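You operate a simulated robot arm through the tools that you are given. There is no shell and no other tool. Be economical: measure what you need, move in short steps, check, and stop when the job is done.

You are at the controls of a simulated robot arm. One attempt, no reset.

Task
Clear the jam: lock off, lift the wide box to the shelf, set the guide wide and reset.
Fine: free the clamp lever before the guide moves and clamp it again; unlock and switch on before the reset button.

It is judged by the outcome, as a careful person would: the job done as asked, and still so three seconds after it is handed in. It fails if anything else is knocked over, pushed out of place, dropped, spilled or broken.

Robot
A 7-joint arm with a two-finger parallel gripper, fixed in place. Base frame: the origin is at the foot of the arm, x ahead of it, y to its left, z up. Units: cm, rad, N and s.
With the tool pointing down near the work surface it reaches from about 20 to 68 cm from the base axis. Its first joint turns from -1.152 to 1.152 rad. Payload 2.4 kg.
The tool frame sits at the grasp point between the pads (the TCP): z along the fingers, y along the line on which they close. The tips reach 3 cm beyond it. Largest opening 9.4 cm; finger width 2.8, thickness 1; the body of the gripper, 5 by 9.6 cm, starts 5.5 cm behind the TCP.
Orientation is that of the tool frame in the base frame, as a unit quaternion [x, y, z, w]. With the fingers straight down and closing along the base's y, the tool's x points along the base's -x, its y along +y and its z along -z.

Tools
- The arm moves only by the tool apply_moves. Its argument "deltas" is a list that holds one entry, the list of rows, each a list of 6 numbers: the shift along the tool's x, y, z in m, then the turn, a rotation vector about the tool's x, y, z in rad. In form: [[[tx, ty, tz, wx, wy, wz], ...]]. A call has 1 to 10 rows; each row is the pose to reach, as a shift and turn from the pose commanded when the call began, along the tool's axes at that moment. "claw" is the gripper command, from -1 (fully open) to 1 (shut), values between in proportion, set as the call begins (left out, the last holds). Each row takes 0.2 s and may step no farther than 5 cm and 0.15 rad from the row before; otherwise, or with a gripper value out of range, the whole call is refused. A pose out of reach is approached as far as the arm can. The call stops where the force on the tool passes 90 N (or 10 N more than at its start, if that is more) or the arm is blocked; 0.2 s more then pass. The fingers move at their own pace (about 15.3 cm/s each) and stop on an object; they squeeze with about 43 N. The grip force told is the motor's: it shows also when the fingers shut on nothing. Time passes only in rows, and 0.2 s behind the last, so rows that repeat a pose let the fingers close. It gives the time, the measured TCP pose, the force on the tool (base axes), the opening and the grip force at its end, in the units of the frame above (readings bear some noise).
- Cameras (640 x 400 px; columns grow to the right, rows downward): "scene" is fixed at [4.11, 48.37, 143.44]; the picture's right is [-0.69, -0.73, 0.00], its down [-0.49, 0.47, -0.73] and it looks along [0.53, -0.50, -0.68] (base axes); focal length 242 px, centre (320, 200). "wrist" rides on the gripper at [7.6, 1.4, -10.2] in the tool frame; the picture's right is [-0.18, 0.98, 0.00], its down [-0.75, -0.14, -0.64] and it looks along [-0.63, -0.12, 0.77] (tool axes); focal length 243 px, centre (320, 200). There is no depth. A picture from a camera that has moved, and an enlarged one, comes with that camera's place and axes in the base frame and with its lens.
- grab_frame(camera): a new picture of that camera. The clock stands still meanwhile.
- close_up(camera, box): a new picture of the part [left, top, right, bottom] of that camera's present view, enlarged. The clock stands still meanwhile.
- sign_off(): hands the job in; it is judged then, once.

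Go step by step. Nothing tells you positions but the pictures and the camera data: compare them with the known pose of the tool, close in by small moves and look again before you grip or let go. The budget is 120 turns and 84 pictures, counting those below and the enlarged ones. Unless the task says otherwise, let go and move clear before handing in, and close with one line.

The tools are called after "Call:" by a JSON object that holds its "method" and its "body". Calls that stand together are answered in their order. apply_moves: Moves the arm, as the interface text tells. Its arguments: {"type":"object","properties":{"deltas":{"type":"array","items":{"type":"array","items":{"type":"array","items":{"type":"number"}}}},"claw":{"type":"number"}},"required":["deltas"]} The other tools are called the same way: grab_frame (camera) takes a picture; close_up (camera, box) takes an enlarged picture of a part of a camera's view; sign_off () hands the job in.

At the start:

```text
t: 0.0
position: [42.08, 15.83, 123.46]
ee_rot: [0.0, 1.0, 0.0, 0.0]
contact_force: [0.5, 0.6, -0.1]
finger_gap: 9.4
grasp_force: 0.2
```

scene: 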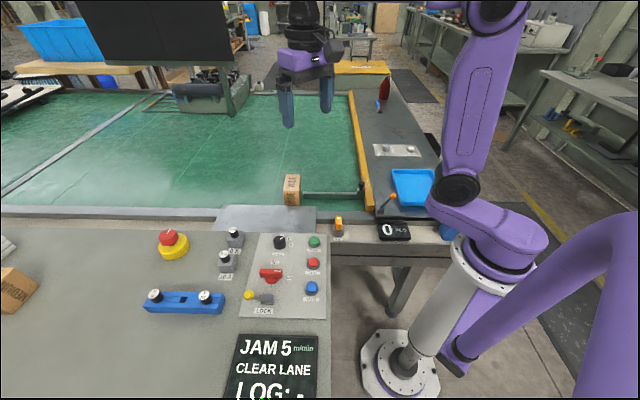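
wrist: 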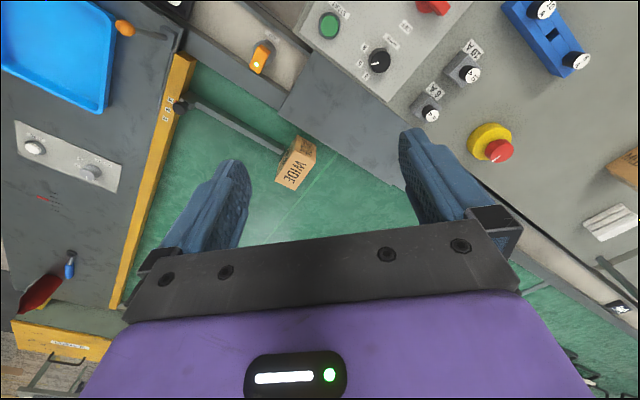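

I see a belt with a wide box jammed against a guide, and a control panel with a lock, a rotary switch and buttons. I'll take close-ups to identify each part.

Call:
{"method": "close_up", "body": {"camera": "scene", "box": [140, 210, 340, 335]}}

Call:
{"method": "close_up", "body": {"camera": "scene", "box": [270, 70, 450, 250]}}

Call:
{"method": "close_up", "body": {"camera": "scene", "box": [200, 310, 360, 400]}}

Call:
{"method": "close_up", "body": {"camera": "wrist", "box": [0, 0, 330, 200]}}

Call:
{"method": "close_up", "body": {"camera": "wrist", "box": [300, 0, 640, 212]}}

```text
3.20 times, centred on (240, 272) of scene
camera zoom: at [4.11, 48.37, 143.44], right [-0.69, -0.73, 0.0], down [-0.49, 0.47, -0.73], along [0.53, -0.5, -0.68], focal length 776 px, centre (576, -32)
```

zoom: 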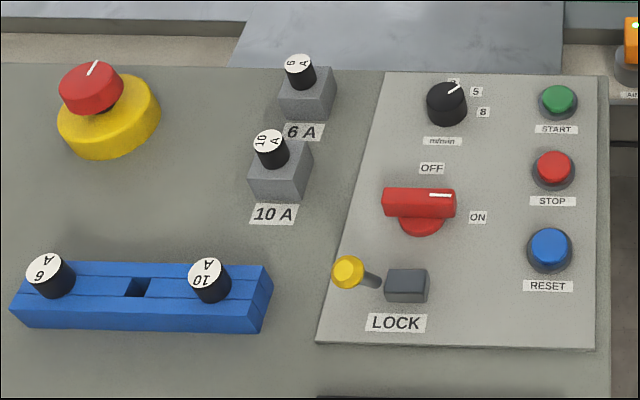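

```text
2.22 times, centred on (360, 160) of scene
camera zoom: at [4.11, 48.37, 143.44], right [-0.69, -0.73, 0.0], down [-0.49, 0.47, -0.73], along [0.53, -0.5, -0.68], focal length 539 px, centre (231, 289)
```

zoom: 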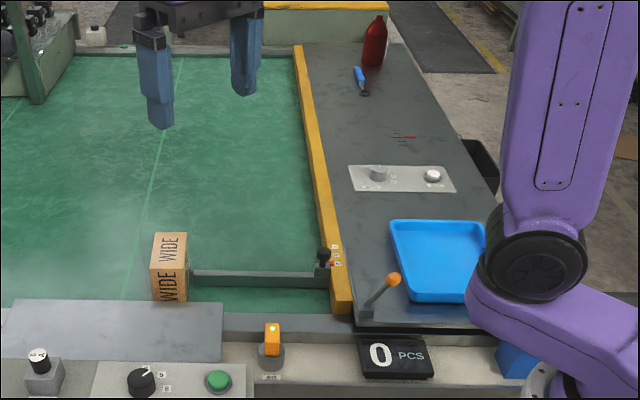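

```text
4.00 times, centred on (280, 355) of scene
camera zoom: at [4.11, 48.37, 143.44], right [-0.69, -0.73, 0.0], down [-0.49, 0.47, -0.73], along [0.53, -0.5, -0.68], focal length 970 px, centre (480, -420)
```

zoom: 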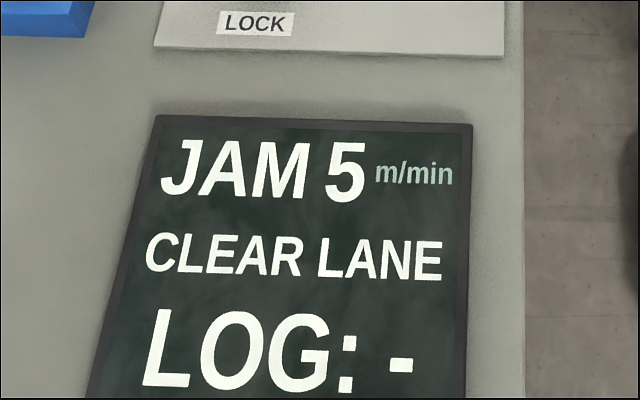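

```text
1.94 times, centred on (165, 100) of wrist
camera zoom: at [34.63, 17.01, 133.66], right [0.18, 0.98, 0.0], down [0.75, -0.14, 0.64], along [0.63, -0.12, -0.77], focal length 470 px, centre (621, 394)
```

zoom: 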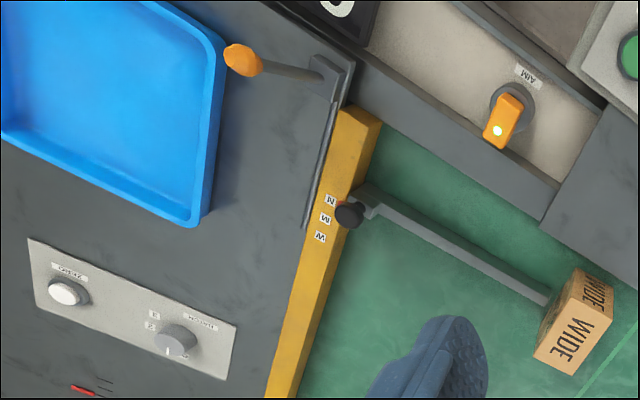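

```text
1.88 times, centred on (470, 106) of wrist
camera zoom: at [34.63, 17.01, 133.66], right [0.18, 0.98, 0.0], down [0.75, -0.14, 0.64], along [0.63, -0.12, -0.77], focal length 457 px, centre (38, 377)
```

zoom: 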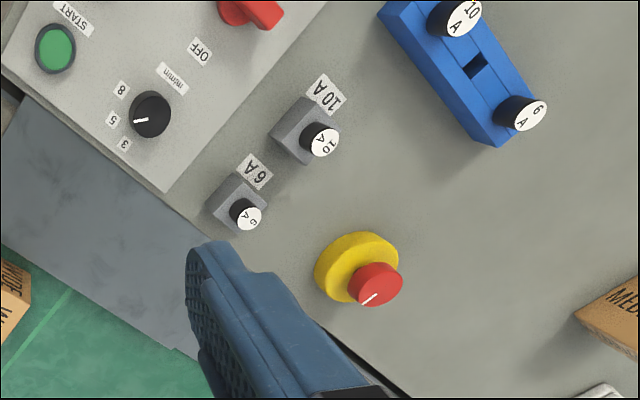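

The box is near (66, 5.5), the switch near (42, 33) and the guide knob near (48, -17). I still need to find the shelf and the rest of the layout.

Call:
{"method": "close_up", "body": {"camera": "scene", "box": [0, 0, 280, 175]}}

Call:
{"method": "close_up", "body": {"camera": "scene", "box": [240, 30, 440, 155]}}

Call:
{"method": "close_up", "body": {"camera": "wrist", "box": [0, 200, 320, 400]}}

Call:
{"method": "close_up", "body": {"camera": "wrist", "box": [460, 120, 640, 400]}}

```text
2.29 times, centred on (140, 88) of scene
camera zoom: at [4.11, 48.37, 143.44], right [-0.69, -0.73, 0.0], down [-0.49, 0.47, -0.73], along [0.53, -0.5, -0.68], focal length 554 px, centre (731, 457)
```

zoom: 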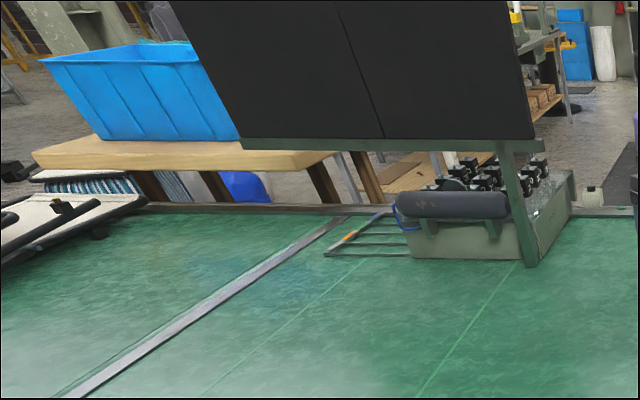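

```text
3.20 times, centred on (340, 92) of scene
camera zoom: at [4.11, 48.37, 143.44], right [-0.69, -0.73, 0.0], down [-0.49, 0.47, -0.73], along [0.53, -0.5, -0.68], focal length 776 px, centre (256, 544)
```

zoom: 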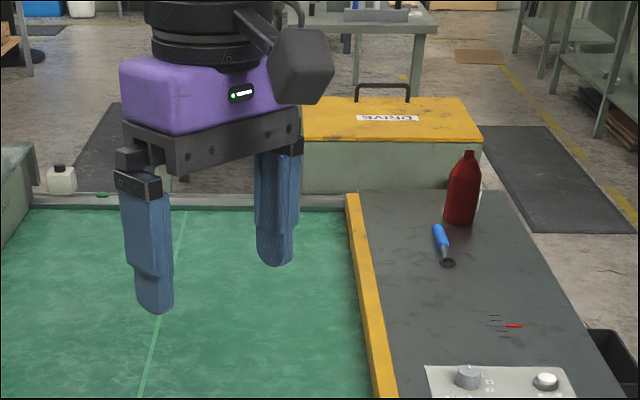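

```text
2.00 times, centred on (160, 300) of wrist
camera zoom: at [34.63, 17.01, 133.66], right [0.18, 0.98, 0.0], down [0.75, -0.14, 0.64], along [0.63, -0.12, -0.77], focal length 485 px, centre (640, 0)
```

zoom: 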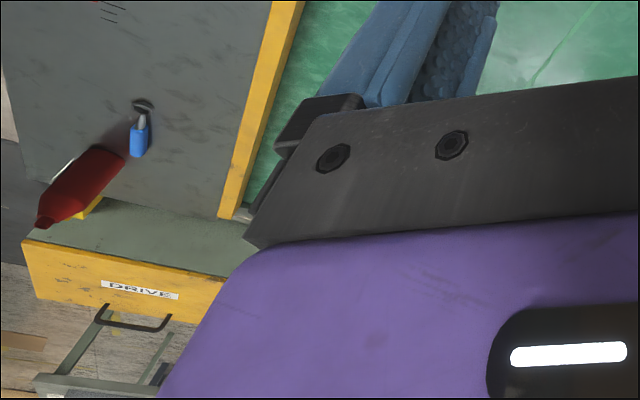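

```text
1.43 times, centred on (550, 260) of wrist
camera zoom: at [34.63, 17.01, 133.66], right [0.18, 0.98, 0.0], down [0.75, -0.14, 0.64], along [0.63, -0.12, -0.77], focal length 347 px, centre (-9, 114)
```

zoom: 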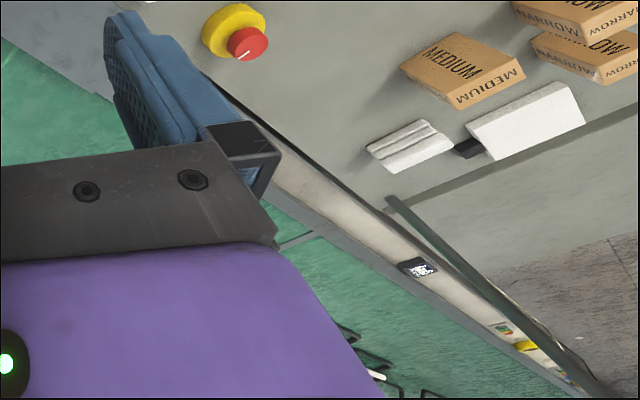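

The light-grey plate at the belt edge beside the desk looks like the likely shelf, and I'll check that. First I'll move above the control panel for a close view.

Call:
{"method": "apply_moves", "body": {"deltas": [[[0.004, 0.035, 0.03, 0, 0, 0], [0.008, 0.07, 0.06, 0, 0, 0], [0.012, 0.105, 0.09, 0, 0, 0], [0.016, 0.14, 0.12, 0, 0, 0], [0.02, 0.17, 0.15, 0, 0, 0], [0.02, 0.18, 0.19, 0, 0, 0], [0.02, 0.18, 0.21, 0, 0, 0]]]}}

Call:
{"method": "grab_frame", "body": {"camera": "wrist"}}

```text
t: 1.6
position: [40.07, 33.9, 102.62]
ee_rot: [0.0, 1.0, 0.001, 0.0]
contact_force: [0.0, -0.5, 0.4]
finger_gap: 9.42
grasp_force: 0.0
```

```text
72 pictures are left
camera wrist: at [32.56, 35.14, 112.8], right [0.18, 0.98, 0.0], down [0.75, -0.14, 0.64], along [0.63, -0.12, -0.77], focal length 243 px, centre (320, 200)
```

wrist: 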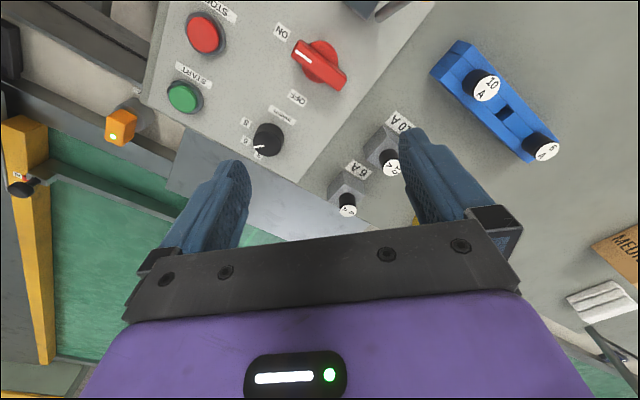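

Comparing the two views puts the panel surface at z≈82, higher than the belt. The switch handle centre is near (38.2, 34.3, 84), and it points to ON. I'll align the fingers across the handle and look again.

Call:
{"method": "apply_moves", "body": {"deltas": [[[0.003, 0.001, 0.01, 0, 0, -0.14], [0.006, 0.002, 0.02, 0, 0, -0.28], [0.01, 0.003, 0.03, 0, 0, -0.42], [0.014, 0.004, 0.04, 0, 0, -0.56], [0.019, 0.004, 0.05, 0, 0, -0.7], [0.019, 0.004, 0.05, 0, 0, -0.785], [0.019, 0.004, 0.05, 0, 0, -0.785]]], "claw": 0.15}}

Call:
{"method": "grab_frame", "body": {"camera": "wrist"}}

Call:
{"method": "close_up", "body": {"camera": "scene", "box": [200, 190, 360, 310]}}

```text
t: 3.2
position: [38.14, 34.12, 97.47]
ee_rot: [-0.383, 0.924, 0.001, 0.0]
contact_force: [0.2, -0.1, -0.1]
finger_gap: 3.98
grasp_force: 0.1
```

```text
71 pictures are left
camera wrist: at [31.9, 29.57, 107.72], right [-0.57, 0.82, 0.0], down [0.63, 0.43, 0.64], along [0.53, 0.36, -0.77], focal length 243 px, centre (320, 200)
```

wrist: 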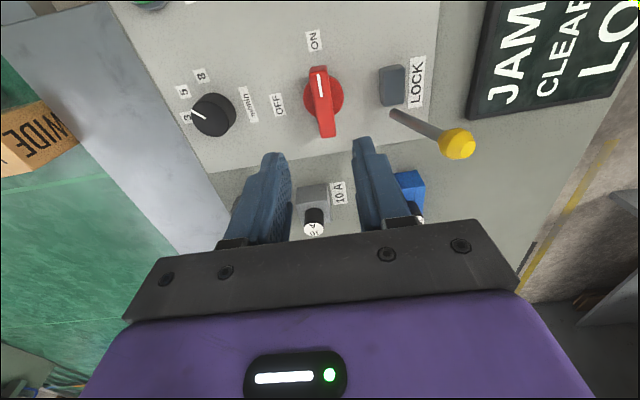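

```text
3.33 times, centred on (280, 250) of scene
camera zoom: at [4.11, 48.37, 143.44], right [-0.69, -0.73, 0.0], down [-0.49, 0.47, -0.73], along [0.53, -0.5, -0.68], focal length 808 px, centre (453, 33)
```

zoom: 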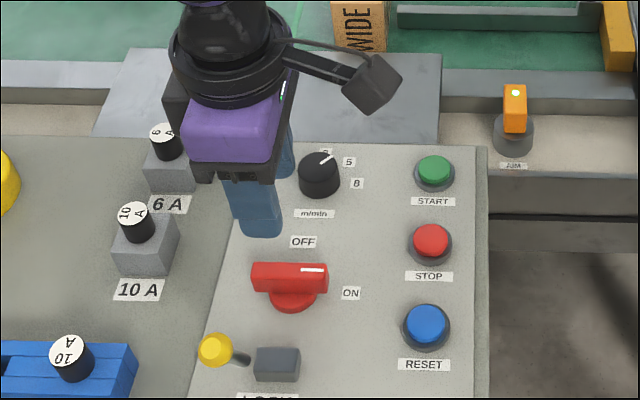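

The fingers are directly above the red handle and aligned across it. I'll descend and look before I grip.

Call:
{"method": "apply_moves", "body": {"deltas": [[[0, 0, 0.04, 0, 0, 0], [0, 0, 0.075, 0, 0, 0], [0, 0, 0.1, 0, 0, 0], [0, 0, 0.11, 0, 0, 0]]]}}

Call:
{"method": "grab_frame", "body": {"camera": "wrist"}}

Call:
{"method": "close_up", "body": {"camera": "scene", "box": [200, 210, 340, 310]}}

```text
t: 4.2
position: [38.27, 33.99, 86.51]
ee_rot: [-0.383, 0.924, 0.0, 0.001]
contact_force: [-3.8, -3.5, 20.0]
finger_gap: 3.98
grasp_force: 0.1
```

```text
69 pictures are left
camera wrist: at [31.98, 29.51, 96.83], right [-0.56, 0.83, 0.0], down [0.63, 0.43, 0.64], along [0.53, 0.36, -0.77], focal length 243 px, centre (320, 200)
```

wrist: 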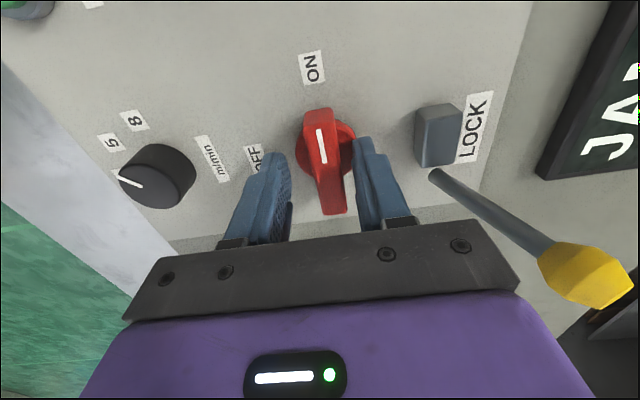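

```text
4.00 times, centred on (270, 260) of scene
camera zoom: at [4.08, 48.33, 143.46], right [-0.69, -0.73, 0.0], down [-0.49, 0.47, -0.73], along [0.53, -0.5, -0.68], focal length 970 px, centre (520, -40)
```

zoom: 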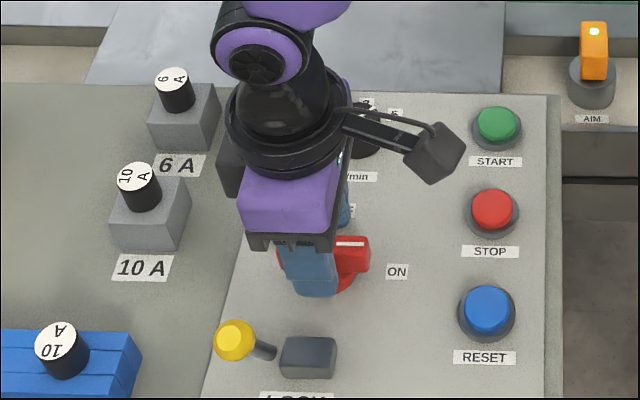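

The fingers straddle the handle and the tips are just touching the base disc. I'll rise 4 mm and close on the handle.

Call:
{"method": "apply_moves", "body": {"deltas": [[[0, 0, -0.004, 0, 0, 0], [0, 0, -0.004, 0, 0, 0], [0, 0, -0.004, 0, 0, 0]]], "claw": 1}}

```text
t: 5.0
position: [37.98, 34.38, 86.66]
ee_rot: [-0.387, 0.922, -0.001, 0.0]
contact_force: [-14.7, 30.6, -32.7]
finger_gap: 1.56
grasp_force: 45.0
```

I have the handle in a 1.56 cm grip, slightly off-centre. I'll relieve the sideways offset and turn it toward OFF.

Call:
{"method": "apply_moves", "body": {"deltas": [[[0, 0.004, 0.002, 0, 0, 0], [0, 0.004, 0.002, 0, 0, -0.13], [0, 0.004, 0.002, 0, 0, -0.26], [0, 0.004, 0.002, 0, 0, -0.39], [0, 0.004, 0.002, 0, 0, -0.52]]]}}

```text
t: 6.2
position: [37.91, 34.52, 86.69]
ee_rot: [-0.609, 0.794, 0.0, 0.001]
contact_force: [-19.8, 4.6, 34.5]
finger_gap: 1.59
grasp_force: 44.5
```

Call:
{"method": "apply_moves", "body": {"deltas": [[[0, 0, -0.001, 0, 0, -0.13], [0, 0, -0.001, 0, 0, -0.26], [0, 0, -0.001, 0, 0, -0.39], [0, 0, -0.001, 0, 0, -0.52], [0, 0, -0.001, 0, 0, -0.65], [0, 0, -0.001, 0, 0, -0.78], [0, 0, -0.001, 0, 0, -0.91], [0, 0, -0.001, 0, 0, -1.04], [0, 0, -0.001, 0, 0, -1.06]]]}}

Call:
{"method": "close_up", "body": {"camera": "scene", "box": [200, 210, 340, 310]}}

```text
t: 8.2
position: [37.64, 34.39, 86.66]
ee_rot: [0.926, -0.377, -0.001, 0.001]
contact_force: [-27.1, 3.8, 1.6]
finger_gap: 1.58
grasp_force: 45.7
```

```text
4.00 times, centred on (270, 260) of scene
camera zoom: at [4.04, 48.38, 143.44], right [-0.69, -0.73, 0.0], down [-0.49, 0.47, -0.73], along [0.53, -0.5, -0.68], focal length 970 px, centre (520, -40)
```

zoom: 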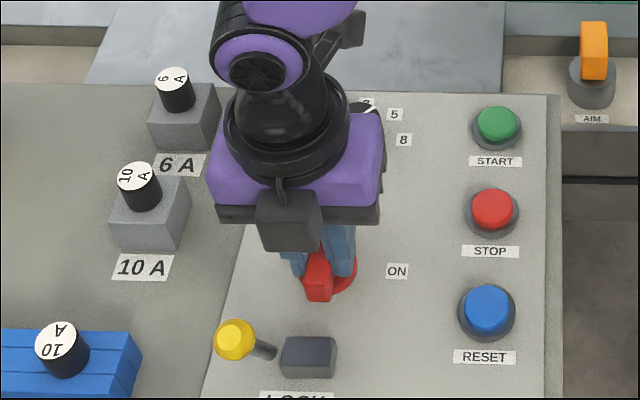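

The switch is at OFF and the lamp has gone dark. I'll release, rise and look at the lock lever.

Call:
{"method": "apply_moves", "body": {"deltas": [[[0, 0, 0, 0, 0, 0], [0, 0, -0.02, 0, 0, 0], [0, 0, -0.06, 0, 0, 0], [0, 0, -0.1, 0, 0, 0]]], "claw": 0.15}}

Call:
{"method": "grab_frame", "body": {"camera": "wrist"}}

Call:
{"method": "close_up", "body": {"camera": "scene", "box": [210, 250, 310, 320]}}

```text
t: 9.2
position: [37.87, 34.44, 96.66]
ee_rot: [0.926, -0.378, 0.0, 0.0]
contact_force: [0.1, -0.1, 0.9]
finger_gap: 4.0
grasp_force: 0.0
```

```text
66 pictures are left
camera wrist: at [42.48, 27.93, 106.83], right [-0.82, -0.57, 0.0], down [-0.44, 0.63, 0.64], along [-0.37, 0.53, -0.77], focal length 243 px, centre (320, 200)
```

wrist: 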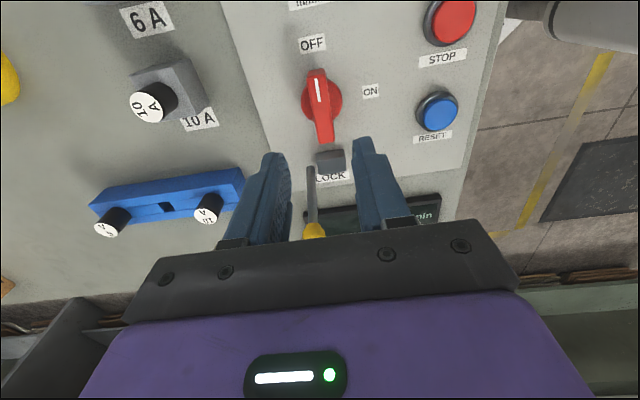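

```text
5.71 times, centred on (260, 285) of scene
camera zoom: at [4.11, 48.37, 143.44], right [-0.69, -0.73, 0.0], down [-0.49, 0.47, -0.73], along [0.53, -0.5, -0.68], focal length 1385 px, centre (663, -286)
```

zoom: 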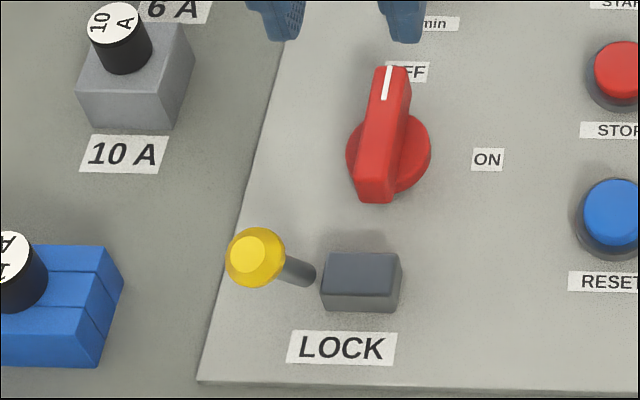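

Triangulation puts the lock knob at about (33.1, 42.8, 91.3), on a rod rising from (35.2, 40.5, 82.7) and tilted toward the panel's lower edge. I'll move above it and look.

Call:
{"method": "apply_moves", "body": {"deltas": [[[-0.03, -0.009, -0.01, 0, 0, 0], [-0.06, -0.018, -0.01, 0, 0, 0], [-0.0926, -0.0263, -0.01, 0, 0, 0], [-0.0926, -0.0263, -0.01, 0, 0, 0]]]}}

Call:
{"method": "grab_frame", "body": {"camera": "wrist"}}

Call:
{"method": "close_up", "body": {"camera": "scene", "box": [190, 230, 350, 330]}}

```text
t: 10.2
position: [33.11, 42.92, 97.58]
ee_rot: [0.925, -0.379, 0.0, 0.0]
contact_force: [-0.1, -0.4, -0.1]
finger_gap: 3.99
grasp_force: 0.2
```

```text
64 pictures are left
camera wrist: at [37.55, 36.43, 107.9], right [-0.82, -0.57, 0.0], down [-0.44, 0.63, 0.64], along [-0.37, 0.53, -0.77], focal length 243 px, centre (320, 200)
```

wrist: 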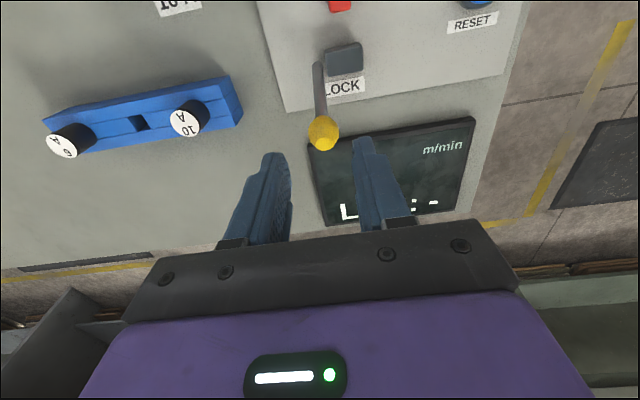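

```text
4.00 times, centred on (270, 280) of scene
camera zoom: at [4.11, 48.37, 143.44], right [-0.69, -0.73, 0.0], down [-0.49, 0.47, -0.73], along [0.53, -0.5, -0.68], focal length 970 px, centre (520, -120)
```

zoom: 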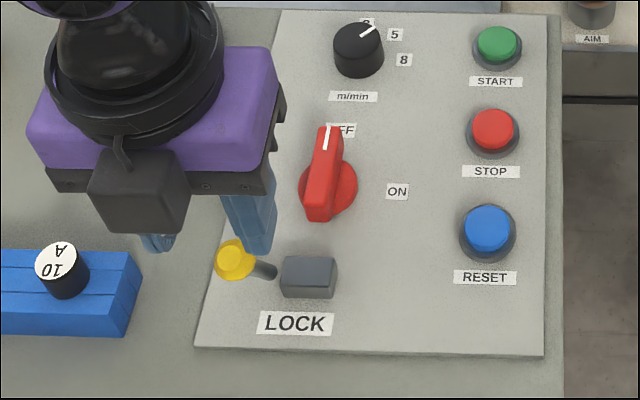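

The knob lies on the tool axis. I'll descend around it and grip.

Call:
{"method": "apply_moves", "body": {"deltas": [[[0, 0.002, 0.03, 0, 0, 0], [0, 0.002, 0.055, 0, 0, 0], [0, 0.002, 0.062, 0, 0, 0]]]}}

Call:
{"method": "close_up", "body": {"camera": "wrist", "box": [200, 50, 440, 250]}}

```text
t: 11.0
position: [33.06, 42.8, 91.46]
ee_rot: [0.926, -0.379, 0.0, 0.0]
contact_force: [0.0, -0.8, -0.8]
finger_gap: 4.0
grasp_force: 0.0
```

```text
2.00 times, centred on (320, 150) of wrist
camera zoom: at [37.57, 36.2, 101.7], right [-0.82, -0.57, 0.0], down [-0.44, 0.63, 0.64], along [-0.37, 0.53, -0.77], focal length 485 px, centre (320, 300)
```

zoom: 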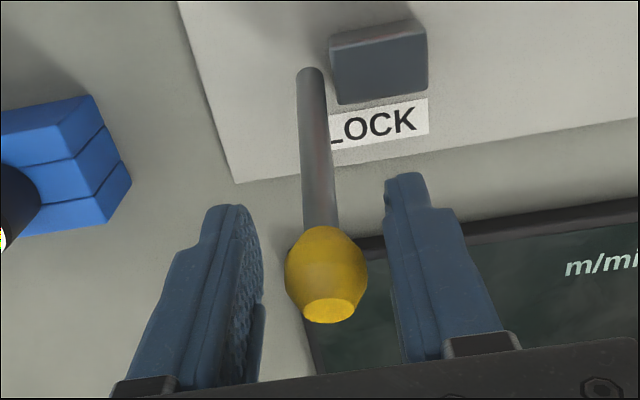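

Knob centred between the pads. I'll grip it and swing it gently toward the switch side along its arc.

Call:
{"method": "apply_moves", "body": {"deltas": [[[0, 0, 0, 0, 0, 0], [0, 0, 0, 0, 0, 0], [0.01, 0, -0.0025, 0, 0, 0], [0.02, 0, -0.0045, 0, 0, 0]]], "claw": 1}}

```text
t: 12.0
position: [34.24, 41.28, 91.92]
ee_rot: [0.927, -0.376, -0.001, 0.001]
contact_force: [-29.5, -2.9, 2.7]
finger_gap: 2.13
grasp_force: 45.1
```

Call:
{"method": "apply_moves", "body": {"deltas": [[[0.01, 0.002, -0.0005, 0, 0, 0], [0.02, 0.003, 0.001, 0, 0, 0], [0.03, 0.004, 0.003, 0, 0, 0], [0.042, 0.004, 0.006, 0, 0, 0]]]}}

Call:
{"method": "close_up", "body": {"camera": "scene", "box": [190, 210, 350, 330]}}

Call:
{"method": "close_up", "body": {"camera": "wrist", "box": [200, 50, 440, 250]}}

```text
t: 13.0
position: [37.43, 38.22, 91.35]
ee_rot: [0.926, -0.378, 0.001, -0.005]
contact_force: [-6.5, 19.9, -5.6]
finger_gap: 2.1
grasp_force: 45.1
```

```text
3.33 times, centred on (270, 270) of scene
camera zoom: at [4.1, 48.42, 143.42], right [-0.69, -0.73, 0.0], down [-0.49, 0.47, -0.73], along [0.53, -0.5, -0.68], focal length 808 px, centre (487, -33)
```

zoom: 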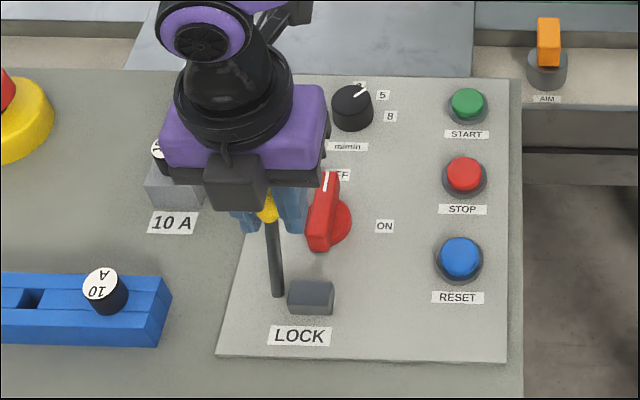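

```text
2.00 times, centred on (320, 150) of wrist
camera zoom: at [41.82, 31.63, 101.71], right [-0.82, -0.57, -0.01], down [-0.44, 0.62, 0.64], along [-0.36, 0.53, -0.77], focal length 485 px, centre (320, 300)
```

zoom: 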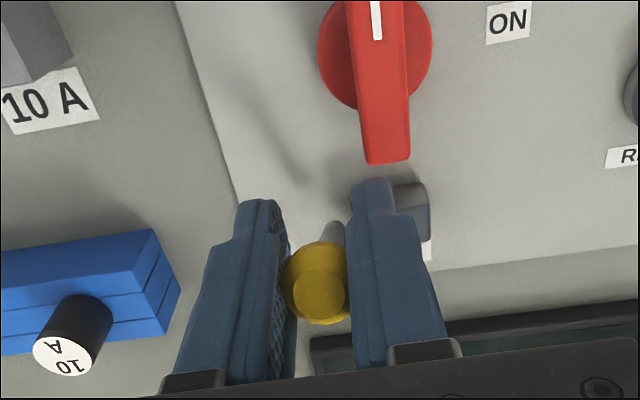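

The lever has swung 6.4 cm. I'll try a bit further to find its end stop.

Call:
{"method": "apply_moves", "body": {"deltas": [[[0.008, 0, 0.004, 0, 0, 0], [0.014, 0, 0.007, 0, 0, 0], [0.014, 0, 0.007, 0, 0, 0]]]}}

```text
t: 13.8
position: [38.3, 37.25, 90.65]
ee_rot: [0.925, -0.379, 0.002, -0.003]
contact_force: [1.0, 22.6, 4.8]
finger_gap: 2.1
grasp_force: 45.1
```

It is still moving freely, so I'll continue along the arc.

Call:
{"method": "apply_moves", "body": {"deltas": [[[0.008, 0, 0.005, 0, 0, 0], [0.015, 0, 0.011, 0, 0, 0], [0.015, 0, 0.011, 0, 0, 0]]]}}

Call:
{"method": "close_up", "body": {"camera": "scene", "box": [190, 210, 350, 330]}}

```text
t: 14.6
position: [39.23, 36.23, 89.48]
ee_rot: [0.926, -0.377, 0.001, -0.003]
contact_force: [-2.5, 26.9, -1.2]
finger_gap: 2.14
grasp_force: 44.8
```

```text
3.33 times, centred on (270, 270) of scene
camera zoom: at [4.11, 48.44, 143.42], right [-0.69, -0.73, 0.0], down [-0.49, 0.47, -0.73], along [0.53, -0.5, -0.68], focal length 808 px, centre (487, -33)
```

zoom: 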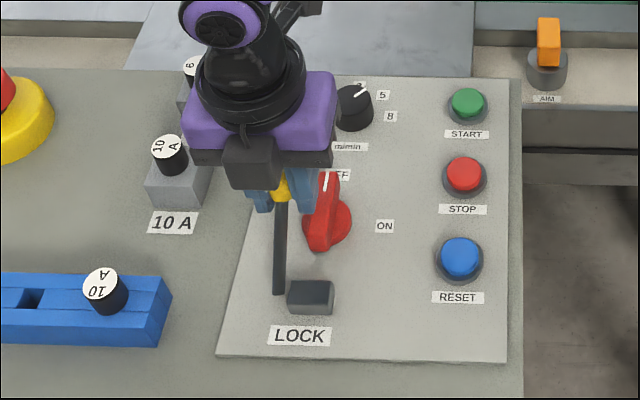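

The lever is at about 41° and the right fingertip is getting close to the switch handle. I'll loosen, re-grip about 2 cm higher and check whether the lever stays put.

Call:
{"method": "apply_moves", "body": {"deltas": [[[0, 0, 0, 0, 0, 0], [0, 0, -0.01, 0, 0, 0], [0, 0, -0.02, 0, 0, 0], [0, 0, -0.02, 0, 0, 0]]], "claw": 0.4}}

Call:
{"method": "close_up", "body": {"camera": "wrist", "box": [200, 50, 440, 250]}}

Call:
{"method": "close_up", "body": {"camera": "scene", "box": [190, 210, 350, 330]}}

```text
t: 15.6
position: [39.23, 35.85, 91.51]
ee_rot: [0.926, -0.378, 0.0, 0.001]
contact_force: [0.1, 0.7, 0.2]
finger_gap: 2.84
grasp_force: 0.0
```

```text
2.00 times, centred on (320, 150) of wrist
camera zoom: at [43.8, 29.41, 101.74], right [-0.82, -0.57, 0.0], down [-0.44, 0.63, 0.64], along [-0.37, 0.53, -0.77], focal length 485 px, centre (320, 300)
```

zoom: 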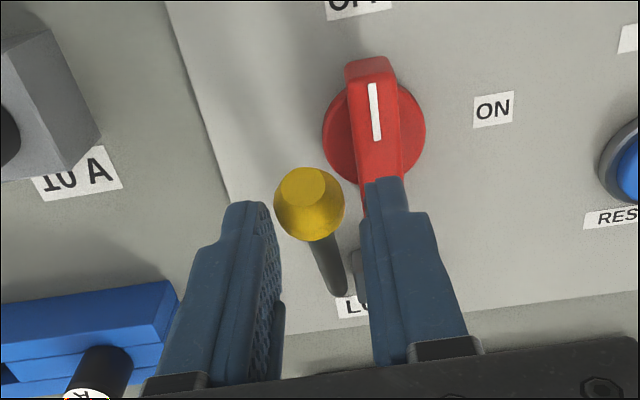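

```text
3.33 times, centred on (270, 270) of scene
camera zoom: at [4.11, 48.37, 143.44], right [-0.69, -0.73, 0.0], down [-0.49, 0.47, -0.73], along [0.53, -0.5, -0.68], focal length 808 px, centre (487, -33)
```

zoom: 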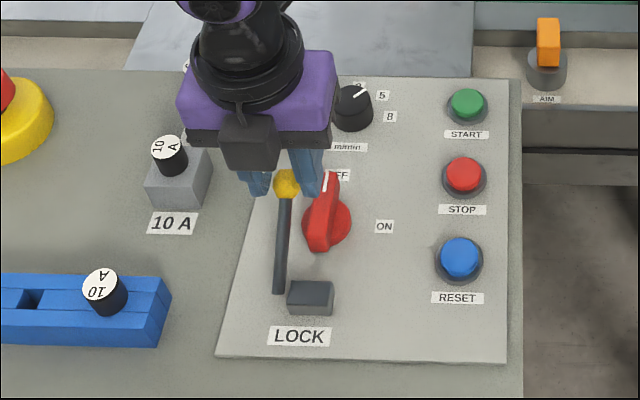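

The lever holds at about 50°. I'll re-grip the knob near the tips and nudge further to see whether it has reached its stop.

Call:
{"method": "apply_moves", "body": {"deltas": [[[0.003, -0.003, 0.003, 0, 0, 0], [0.003, -0.003, 0.003, 0, 0, 0], [0.003, -0.003, 0.003, 0, 0, 0], [0.01, -0.003, 0.009, 0, 0, 0], [0.015, -0.003, 0.015, 0, 0, 0], [0.015, -0.003, 0.015, 0, 0, 0]]], "claw": 1}}

Call:
{"method": "close_up", "body": {"camera": "scene", "box": [190, 210, 350, 330]}}

```text
t: 17.0
position: [40.23, 35.34, 90.12]
ee_rot: [0.926, -0.377, 0.0, 0.001]
contact_force: [-24.1, 10.3, 15.9]
finger_gap: 2.08
grasp_force: 45.2
```

```text
3.33 times, centred on (270, 270) of scene
camera zoom: at [4.02, 48.37, 143.44], right [-0.69, -0.73, 0.0], down [-0.49, 0.47, -0.73], along [0.53, -0.5, -0.68], focal length 808 px, centre (487, -33)
```

zoom: 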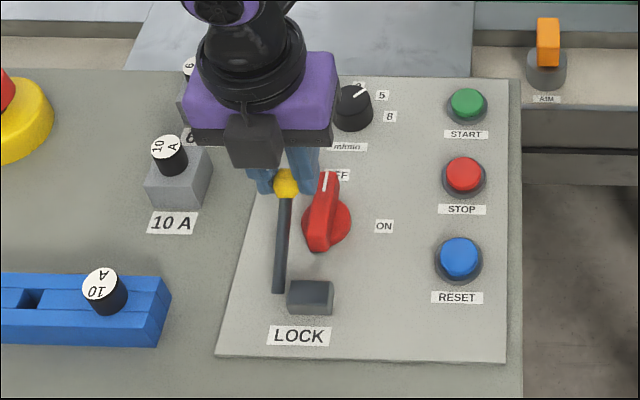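

The lever did not move further while the force rose, so it is at its stop and the switch is locked. I'll release, rise, and look along the belt side at the box and the plate.

Call:
{"method": "apply_moves", "body": {"deltas": [[[-0.005, 0, 0, 0, 0, 0], [-0.005, 0, -0.005, 0, 0, 0], [-0.005, 0, -0.04, 0, 0, 0], [-0.005, 0, -0.09, 0, 0, 0], [-0.005, 0, -0.14, 0, 0, 0]]], "claw": 0.3}}

Call:
{"method": "grab_frame", "body": {"camera": "scene"}}

```text
t: 18.2
position: [40.17, 35.6, 104.1]
ee_rot: [0.926, -0.379, -0.001, 0.0]
contact_force: [0.1, 0.3, -0.5]
finger_gap: 3.29
grasp_force: 0.2
```

```text
55 pictures are left
```

scene: 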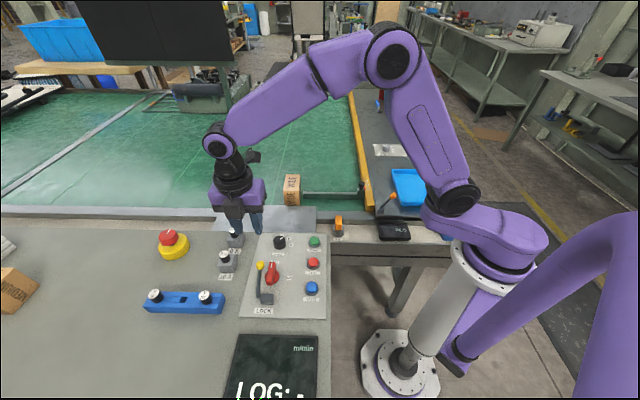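

The lock lever is thrown. Next I'll move toward the box with the tool yaw back at neutral, to inspect the box, the guide and the plate.

Call:
{"method": "apply_moves", "body": {"deltas": [[[0.028, 0.011, -0.01, 0, 0, 0.15], [0.056, 0.022, -0.02, 0, 0, 0.3], [0.084, 0.033, -0.03, 0, 0, 0.45], [0.112, 0.044, -0.03, 0, 0, 0.6], [0.14, 0.056, -0.03, 0, 0, 0.75], [0.168, 0.067, -0.03, 0, 0, 0.9], [0.196, 0.078, -0.03, 0, 0, 1.05], [0.224, 0.09, -0.03, 0, 0, 1.2], [0.252, 0.101, -0.03, 0, 0, 1.35], [0.279, 0.113, -0.03, 0, 0, 1.5]]], "claw": -1}}

Call:
{"method": "apply_moves", "body": {"deltas": [[[0, 0, 0, 0, 0, 0.15], [0, 0, 0, 0, 0, 0.3], [0, 0, 0, 0, 0, 0.45], [0, 0, 0, 0, 0, 0.6], [0, 0, 0, 0, 0, 0.75], [0, 0, 0, 0, 0, 0.866]]]}}

Call:
{"method": "grab_frame", "body": {"camera": "wrist"}}

```text
t: 20.4
position: [52.14, 8.08, 107.15]
ee_rot: [-0.418, 0.908, -0.001, 0.0]
contact_force: [-0.2, 0.5, 0.7]
finger_gap: 9.38
grasp_force: 0.0
```

```text
t: 21.8
position: [52.16, 7.96, 107.06]
ee_rot: [0.002, 1.0, 0.0, 0.0]
contact_force: [0.4, 0.3, 0.3]
finger_gap: 9.4
grasp_force: 0.0
```

```text
54 pictures are left
camera wrist: at [44.7, 9.18, 117.28], right [0.19, 0.98, 0.0], down [0.75, -0.14, 0.64], along [0.63, -0.12, -0.77], focal length 243 px, centre (320, 200)
```

wrist: 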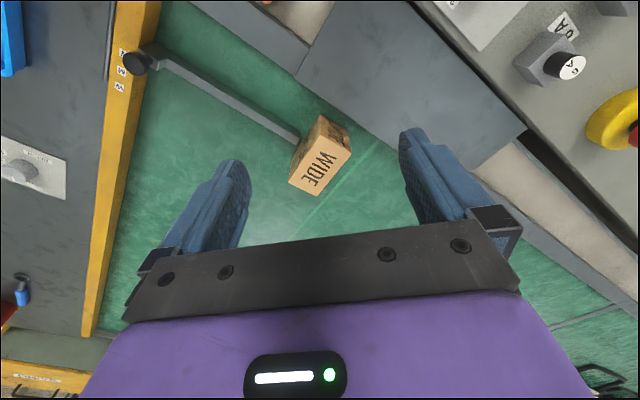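

I'll zoom in on the box and the plate.

Call:
{"method": "close_up", "body": {"camera": "wrist", "box": [240, 80, 400, 220]}}

Call:
{"method": "close_up", "body": {"camera": "scene", "box": [200, 150, 400, 250]}}

Call:
{"method": "close_up", "body": {"camera": "wrist", "box": [280, 0, 640, 225]}}

```text
2.86 times, centred on (320, 150) of wrist
camera zoom: at [44.7, 9.18, 117.28], right [0.19, 0.98, 0.0], down [0.75, -0.14, 0.64], along [0.63, -0.12, -0.77], focal length 693 px, centre (320, 343)
```

zoom: 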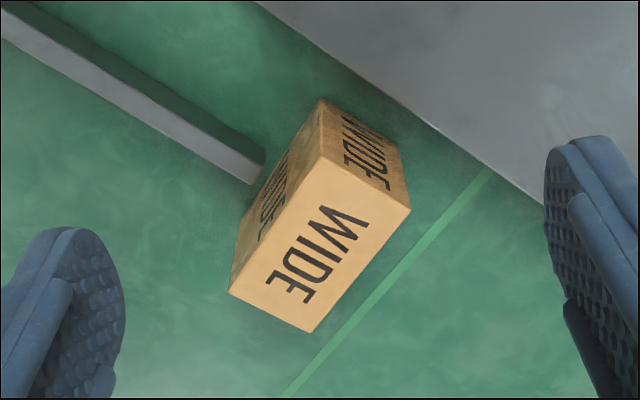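

```text
3.20 times, centred on (300, 200) of scene
camera zoom: at [4.11, 48.37, 143.44], right [-0.69, -0.73, 0.0], down [-0.49, 0.47, -0.73], along [0.53, -0.5, -0.68], focal length 776 px, centre (384, 200)
```

zoom: 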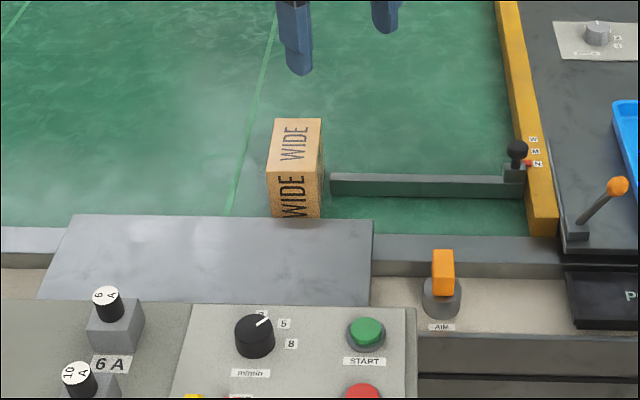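

```text
1.78 times, centred on (460, 112) of wrist
camera zoom: at [44.7, 9.18, 117.28], right [0.19, 0.98, 0.0], down [0.75, -0.14, 0.64], along [0.63, -0.12, -0.77], focal length 431 px, centre (71, 356)
```

zoom: 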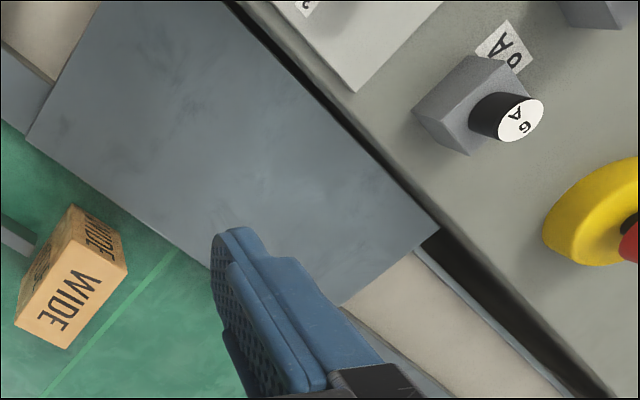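

Triangulation gives the box top at z≈85, centre (64.6, 5.5), about 5.7 × 9.4 cm, with the short side along 45°. The plate (the shelf) is at z≈79, the belt at z≈77.5, and the guide end stops just short of the box. I'll move above the box with the fingers across the short side.

Call:
{"method": "apply_moves", "body": {"deltas": [[[-0.02, -0.004, 0.01, 0, 0, 0.13], [-0.04, -0.008, 0.03, 0, 0, 0.26], [-0.065, -0.012, 0.05, 0, 0, 0.39], [-0.09, -0.017, 0.07, 0, 0, 0.52], [-0.11, -0.021, 0.08, 0, 0, 0.65], [-0.1244, -0.0246, 0.09, 0, 0, 0.76], [-0.1244, -0.0246, 0.09, 0, 0, 0.76]]]}}

Call:
{"method": "grab_frame", "body": {"camera": "wrist"}}

Call:
{"method": "close_up", "body": {"camera": "scene", "box": [220, 120, 380, 240]}}

```text
t: 23.4
position: [64.47, 5.37, 97.94]
ee_rot: [0.372, 0.928, 0.0, 0.0]
contact_force: [-0.1, 0.7, 0.4]
finger_gap: 9.42
grasp_force: 0.0
```

```text
50 pictures are left
camera wrist: at [60.11, 11.45, 108.25], right [0.81, 0.58, 0.0], down [0.45, -0.62, 0.64], along [0.38, -0.52, -0.77], focal length 243 px, centre (320, 200)
```

wrist: 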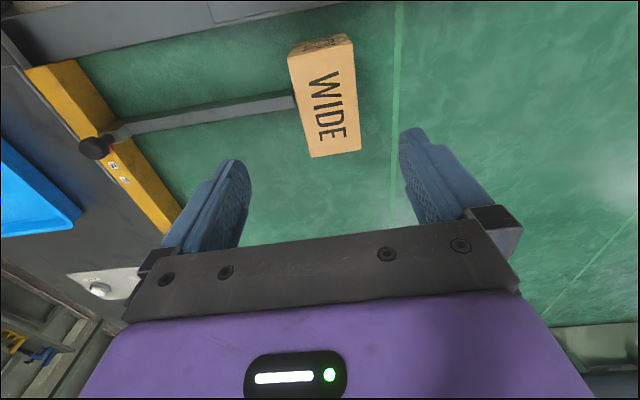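

```text
3.33 times, centred on (300, 180) of scene
camera zoom: at [4.11, 48.37, 143.44], right [-0.69, -0.73, 0.0], down [-0.49, 0.47, -0.73], along [0.53, -0.5, -0.68], focal length 808 px, centre (387, 267)
```

zoom: 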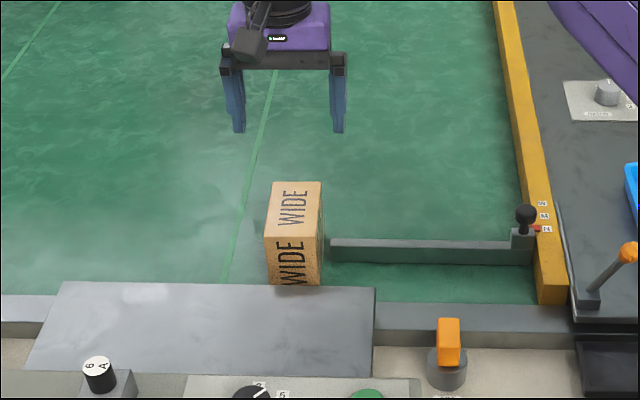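

The alignment is good, and the box is about 0.6 cm toward tool +y. I'll correct that and descend, keeping the tips above the guide bar at z≈80.5.

Call:
{"method": "apply_moves", "body": {"deltas": [[[0, 0.006, 0.03, 0, 0, 0], [0, 0.006, 0.07, 0, 0, 0], [0, 0.006, 0.105, 0, 0, 0], [0, 0.006, 0.13, 0, 0, 0]]]}}

Call:
{"method": "grab_frame", "body": {"camera": "wrist"}}

Call:
{"method": "close_up", "body": {"camera": "scene", "box": [220, 120, 380, 240]}}

```text
t: 24.4
position: [65.09, 6.05, 85.09]
ee_rot: [0.371, 0.929, 0.0, 0.0]
contact_force: [0.9, 0.2, -0.3]
finger_gap: 9.38
grasp_force: 0.1
```

```text
48 pictures are left
camera wrist: at [60.72, 12.19, 95.32], right [0.81, 0.59, 0.0], down [0.45, -0.62, 0.64], along [0.38, -0.52, -0.77], focal length 243 px, centre (320, 200)
```

wrist: 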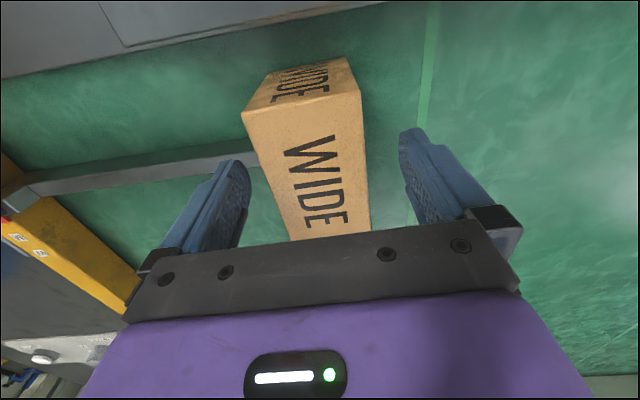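

```text
3.33 times, centred on (300, 180) of scene
camera zoom: at [4.11, 48.37, 143.44], right [-0.69, -0.73, 0.0], down [-0.49, 0.47, -0.73], along [0.53, -0.5, -0.68], focal length 808 px, centre (387, 267)
```

zoom: 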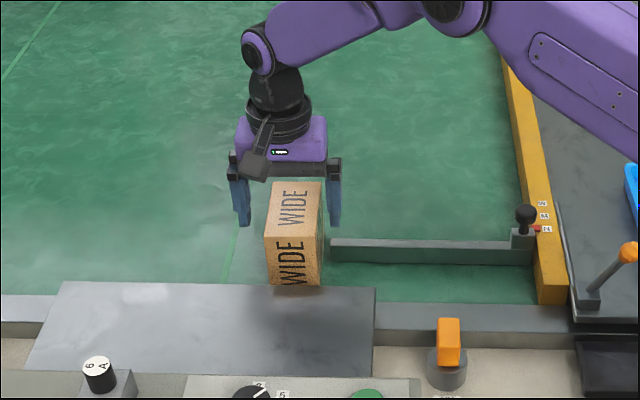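

The box is centred between the pads. I'll go down 7 mm, grip and lift a little to test.

Call:
{"method": "apply_moves", "body": {"deltas": [[[0, 0, 0.008, 0, 0, 0], [0, 0, 0.008, 0, 0, 0]]]}}

Call:
{"method": "apply_moves", "body": {"deltas": [[[0, 0, 0, 0, 0, 0], [0, 0, 0, 0, 0, 0], [0, 0, 0, 0, 0, 0], [0, 0, -0.01, 0, 0, 0], [0, 0, -0.02, 0, 0, 0]]], "claw": 1}}

```text
t: 25.0
position: [65.04, 6.03, 84.18]
ee_rot: [0.372, 0.928, 0.0, 0.001]
contact_force: [-0.1, -0.3, -0.1]
finger_gap: 9.4
grasp_force: 0.0
```

```text
t: 26.2
position: [65.1, 6.02, 86.22]
ee_rot: [0.372, 0.928, 0.0, 0.001]
contact_force: [1.3, -0.9, 0.3]
finger_gap: 5.77
grasp_force: 43.1
```

Call:
{"method": "apply_moves", "body": {"deltas": [[[0, 0, -0.04, 0, 0, 0], [0, 0, -0.075, 0, 0, 0], [0.03, 0.003, -0.08, 0, 0, 0], [0.07, 0.008, -0.08, 0, 0, 0], [0.11, 0.013, -0.08, 0, 0, 0], [0.144, 0.016, -0.08, 0, 0, 0], [0.144, 0.016, -0.08, 0, 0, 0]]]}}

Call:
{"method": "grab_frame", "body": {"camera": "scene"}}

Call:
{"method": "grab_frame", "body": {"camera": "wrist"}}

```text
t: 27.8
position: [55.47, 16.96, 94.43]
ee_rot: [0.371, 0.929, 0.0, 0.0]
contact_force: [0.5, 0.1, -1.0]
finger_gap: 5.93
grasp_force: 43.0
```

```text
46 pictures are left
```

scene: 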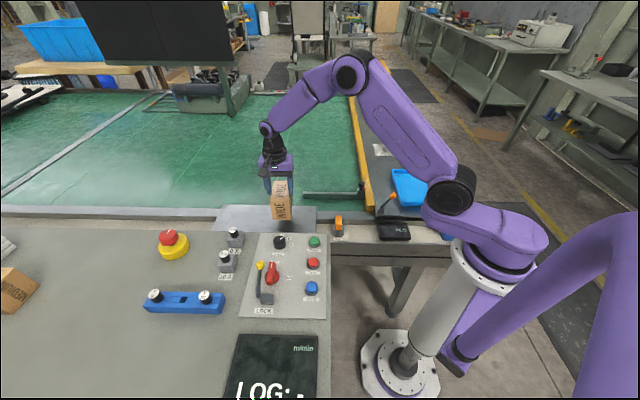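

```text
45 pictures are left
camera wrist: at [51.21, 23.14, 104.7], right [0.81, 0.59, 0.0], down [0.45, -0.62, 0.64], along [0.38, -0.52, -0.77], focal length 243 px, centre (320, 200)
```

wrist: 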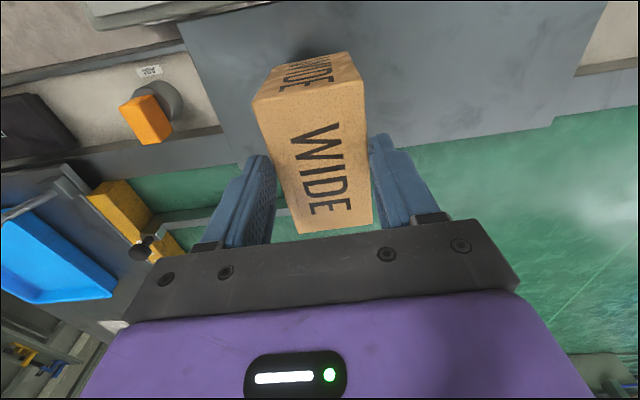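

The box is held and centred over the plate. I'll lower it in stages.

Call:
{"method": "apply_moves", "body": {"deltas": [[[0, 0, 0.03, 0, 0, 0], [0, 0, 0.055, 0, 0, 0], [0, 0, 0.07, 0, 0, 0], [0, 0, 0.07, 0, 0, 0]]]}}

Call:
{"method": "close_up", "body": {"camera": "scene", "box": [200, 140, 340, 250]}}

```text
t: 28.8
position: [55.88, 17.03, 87.89]
ee_rot: [0.371, 0.928, 0.004, 0.006]
contact_force: [-7.2, -6.8, 68.4]
finger_gap: 5.93
grasp_force: 43.6
```

```text
3.64 times, centred on (270, 195) of scene
camera zoom: at [3.97, 48.31, 143.47], right [-0.69, -0.73, 0.0], down [-0.49, 0.47, -0.73], along [0.53, -0.5, -0.68], focal length 882 px, centre (502, 218)
```

zoom: 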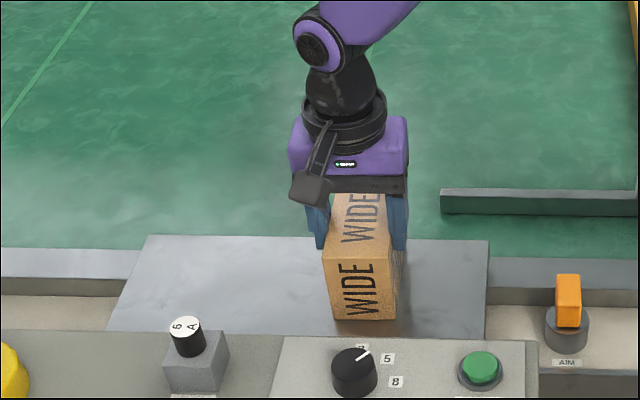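

The box is on the plate, with 68 N pressing. I'll ease up 5 mm, release and rise.

Call:
{"method": "apply_moves", "body": {"deltas": [[[0, 0, -0.0045, 0, 0, 0], [0, 0, -0.0045, 0, 0, 0]]]}}

Call:
{"method": "apply_moves", "body": {"deltas": [[[0, 0, 0, 0, 0, 0], [0, 0, 0, 0, 0, 0], [0, 0, -0.03, 0, 0, 0], [0, 0, -0.08, 0, 0, 0], [0, 0, -0.13, 0, 0, 0], [0, 0, -0.17, 0, 0, 0]]], "claw": -0.8}}

Call:
{"method": "close_up", "body": {"camera": "scene", "box": [200, 140, 340, 250]}}

```text
t: 29.4
position: [55.77, 17.13, 87.93]
ee_rot: [0.37, 0.929, 0.003, 0.004]
contact_force: [10.1, -0.1, 22.7]
finger_gap: 5.97
grasp_force: 42.3
```

```text
t: 30.8
position: [55.54, 16.99, 104.82]
ee_rot: [0.37, 0.929, 0.0, -0.001]
contact_force: [0.6, 0.0, 0.3]
finger_gap: 8.49
grasp_force: 0.0
```

```text
3.64 times, centred on (270, 195) of scene
camera zoom: at [4.11, 48.37, 143.44], right [-0.69, -0.73, 0.0], down [-0.49, 0.47, -0.73], along [0.53, -0.5, -0.68], focal length 882 px, centre (502, 218)
```

zoom: 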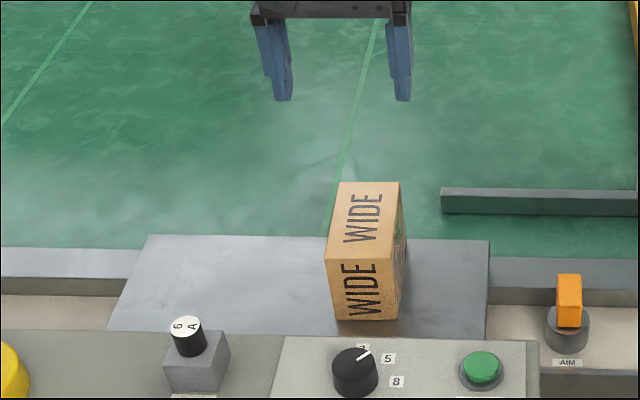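

The box stands on the shelf. I'll move over to view the guide knob and clamp lever.

Call:
{"method": "apply_moves", "body": {"deltas": [[[-0.01, -0.04, -0.01, 0, 0, -0.1], [-0.02, -0.08, -0.01, 0, 0, -0.2], [-0.03, -0.12, -0.01, 0, 0, -0.3], [-0.04, -0.16, -0.01, 0, 0, -0.4], [-0.05, -0.2, -0.01, 0, 0, -0.5], [-0.065, -0.24, -0.01, 0, 0, -0.6], [-0.08, -0.28, -0.01, 0, 0, -0.7], [-0.09, -0.32, -0.01, 0, 0, -0.76], [-0.094, -0.352, -0.01, 0, 0, -0.76]]]}}

Call:
{"method": "grab_frame", "body": {"camera": "wrist"}}

Call:
{"method": "close_up", "body": {"camera": "scene", "box": [330, 140, 450, 250]}}

```text
t: 32.8
position: [38.25, -15.14, 105.85]
ee_rot: [0.0, 1.0, 0.001, 0.001]
contact_force: [0.1, -0.2, 0.3]
finger_gap: 8.46
grasp_force: 0.0
```

```text
42 pictures are left
camera wrist: at [30.69, -13.88, 116.07], right [0.18, 0.98, 0.0], down [0.75, -0.14, 0.64], along [0.63, -0.12, -0.77], focal length 243 px, centre (320, 200)
```

wrist: 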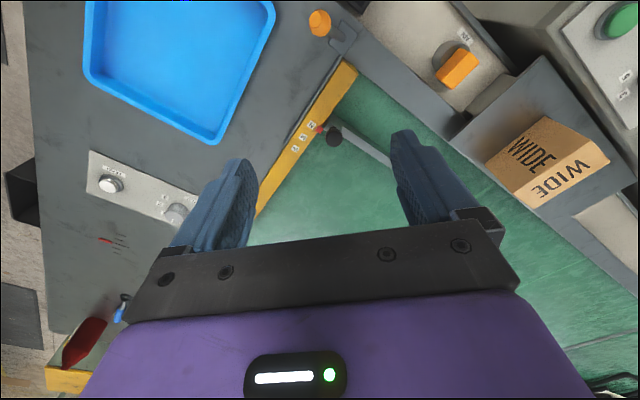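

```text
3.64 times, centred on (390, 195) of scene
camera zoom: at [4.11, 48.37, 143.44], right [-0.69, -0.73, 0.0], down [-0.49, 0.47, -0.73], along [0.53, -0.5, -0.68], focal length 882 px, centre (66, 218)
```

zoom: 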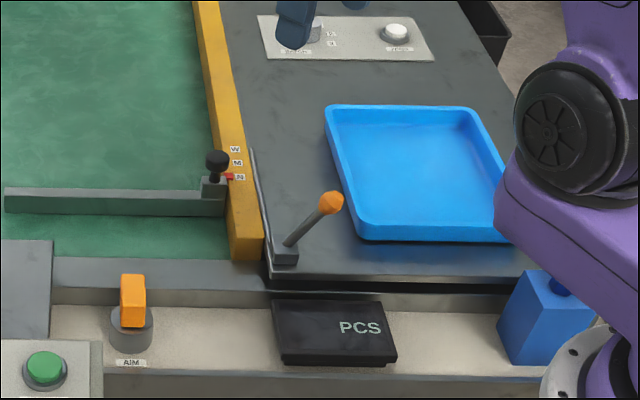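

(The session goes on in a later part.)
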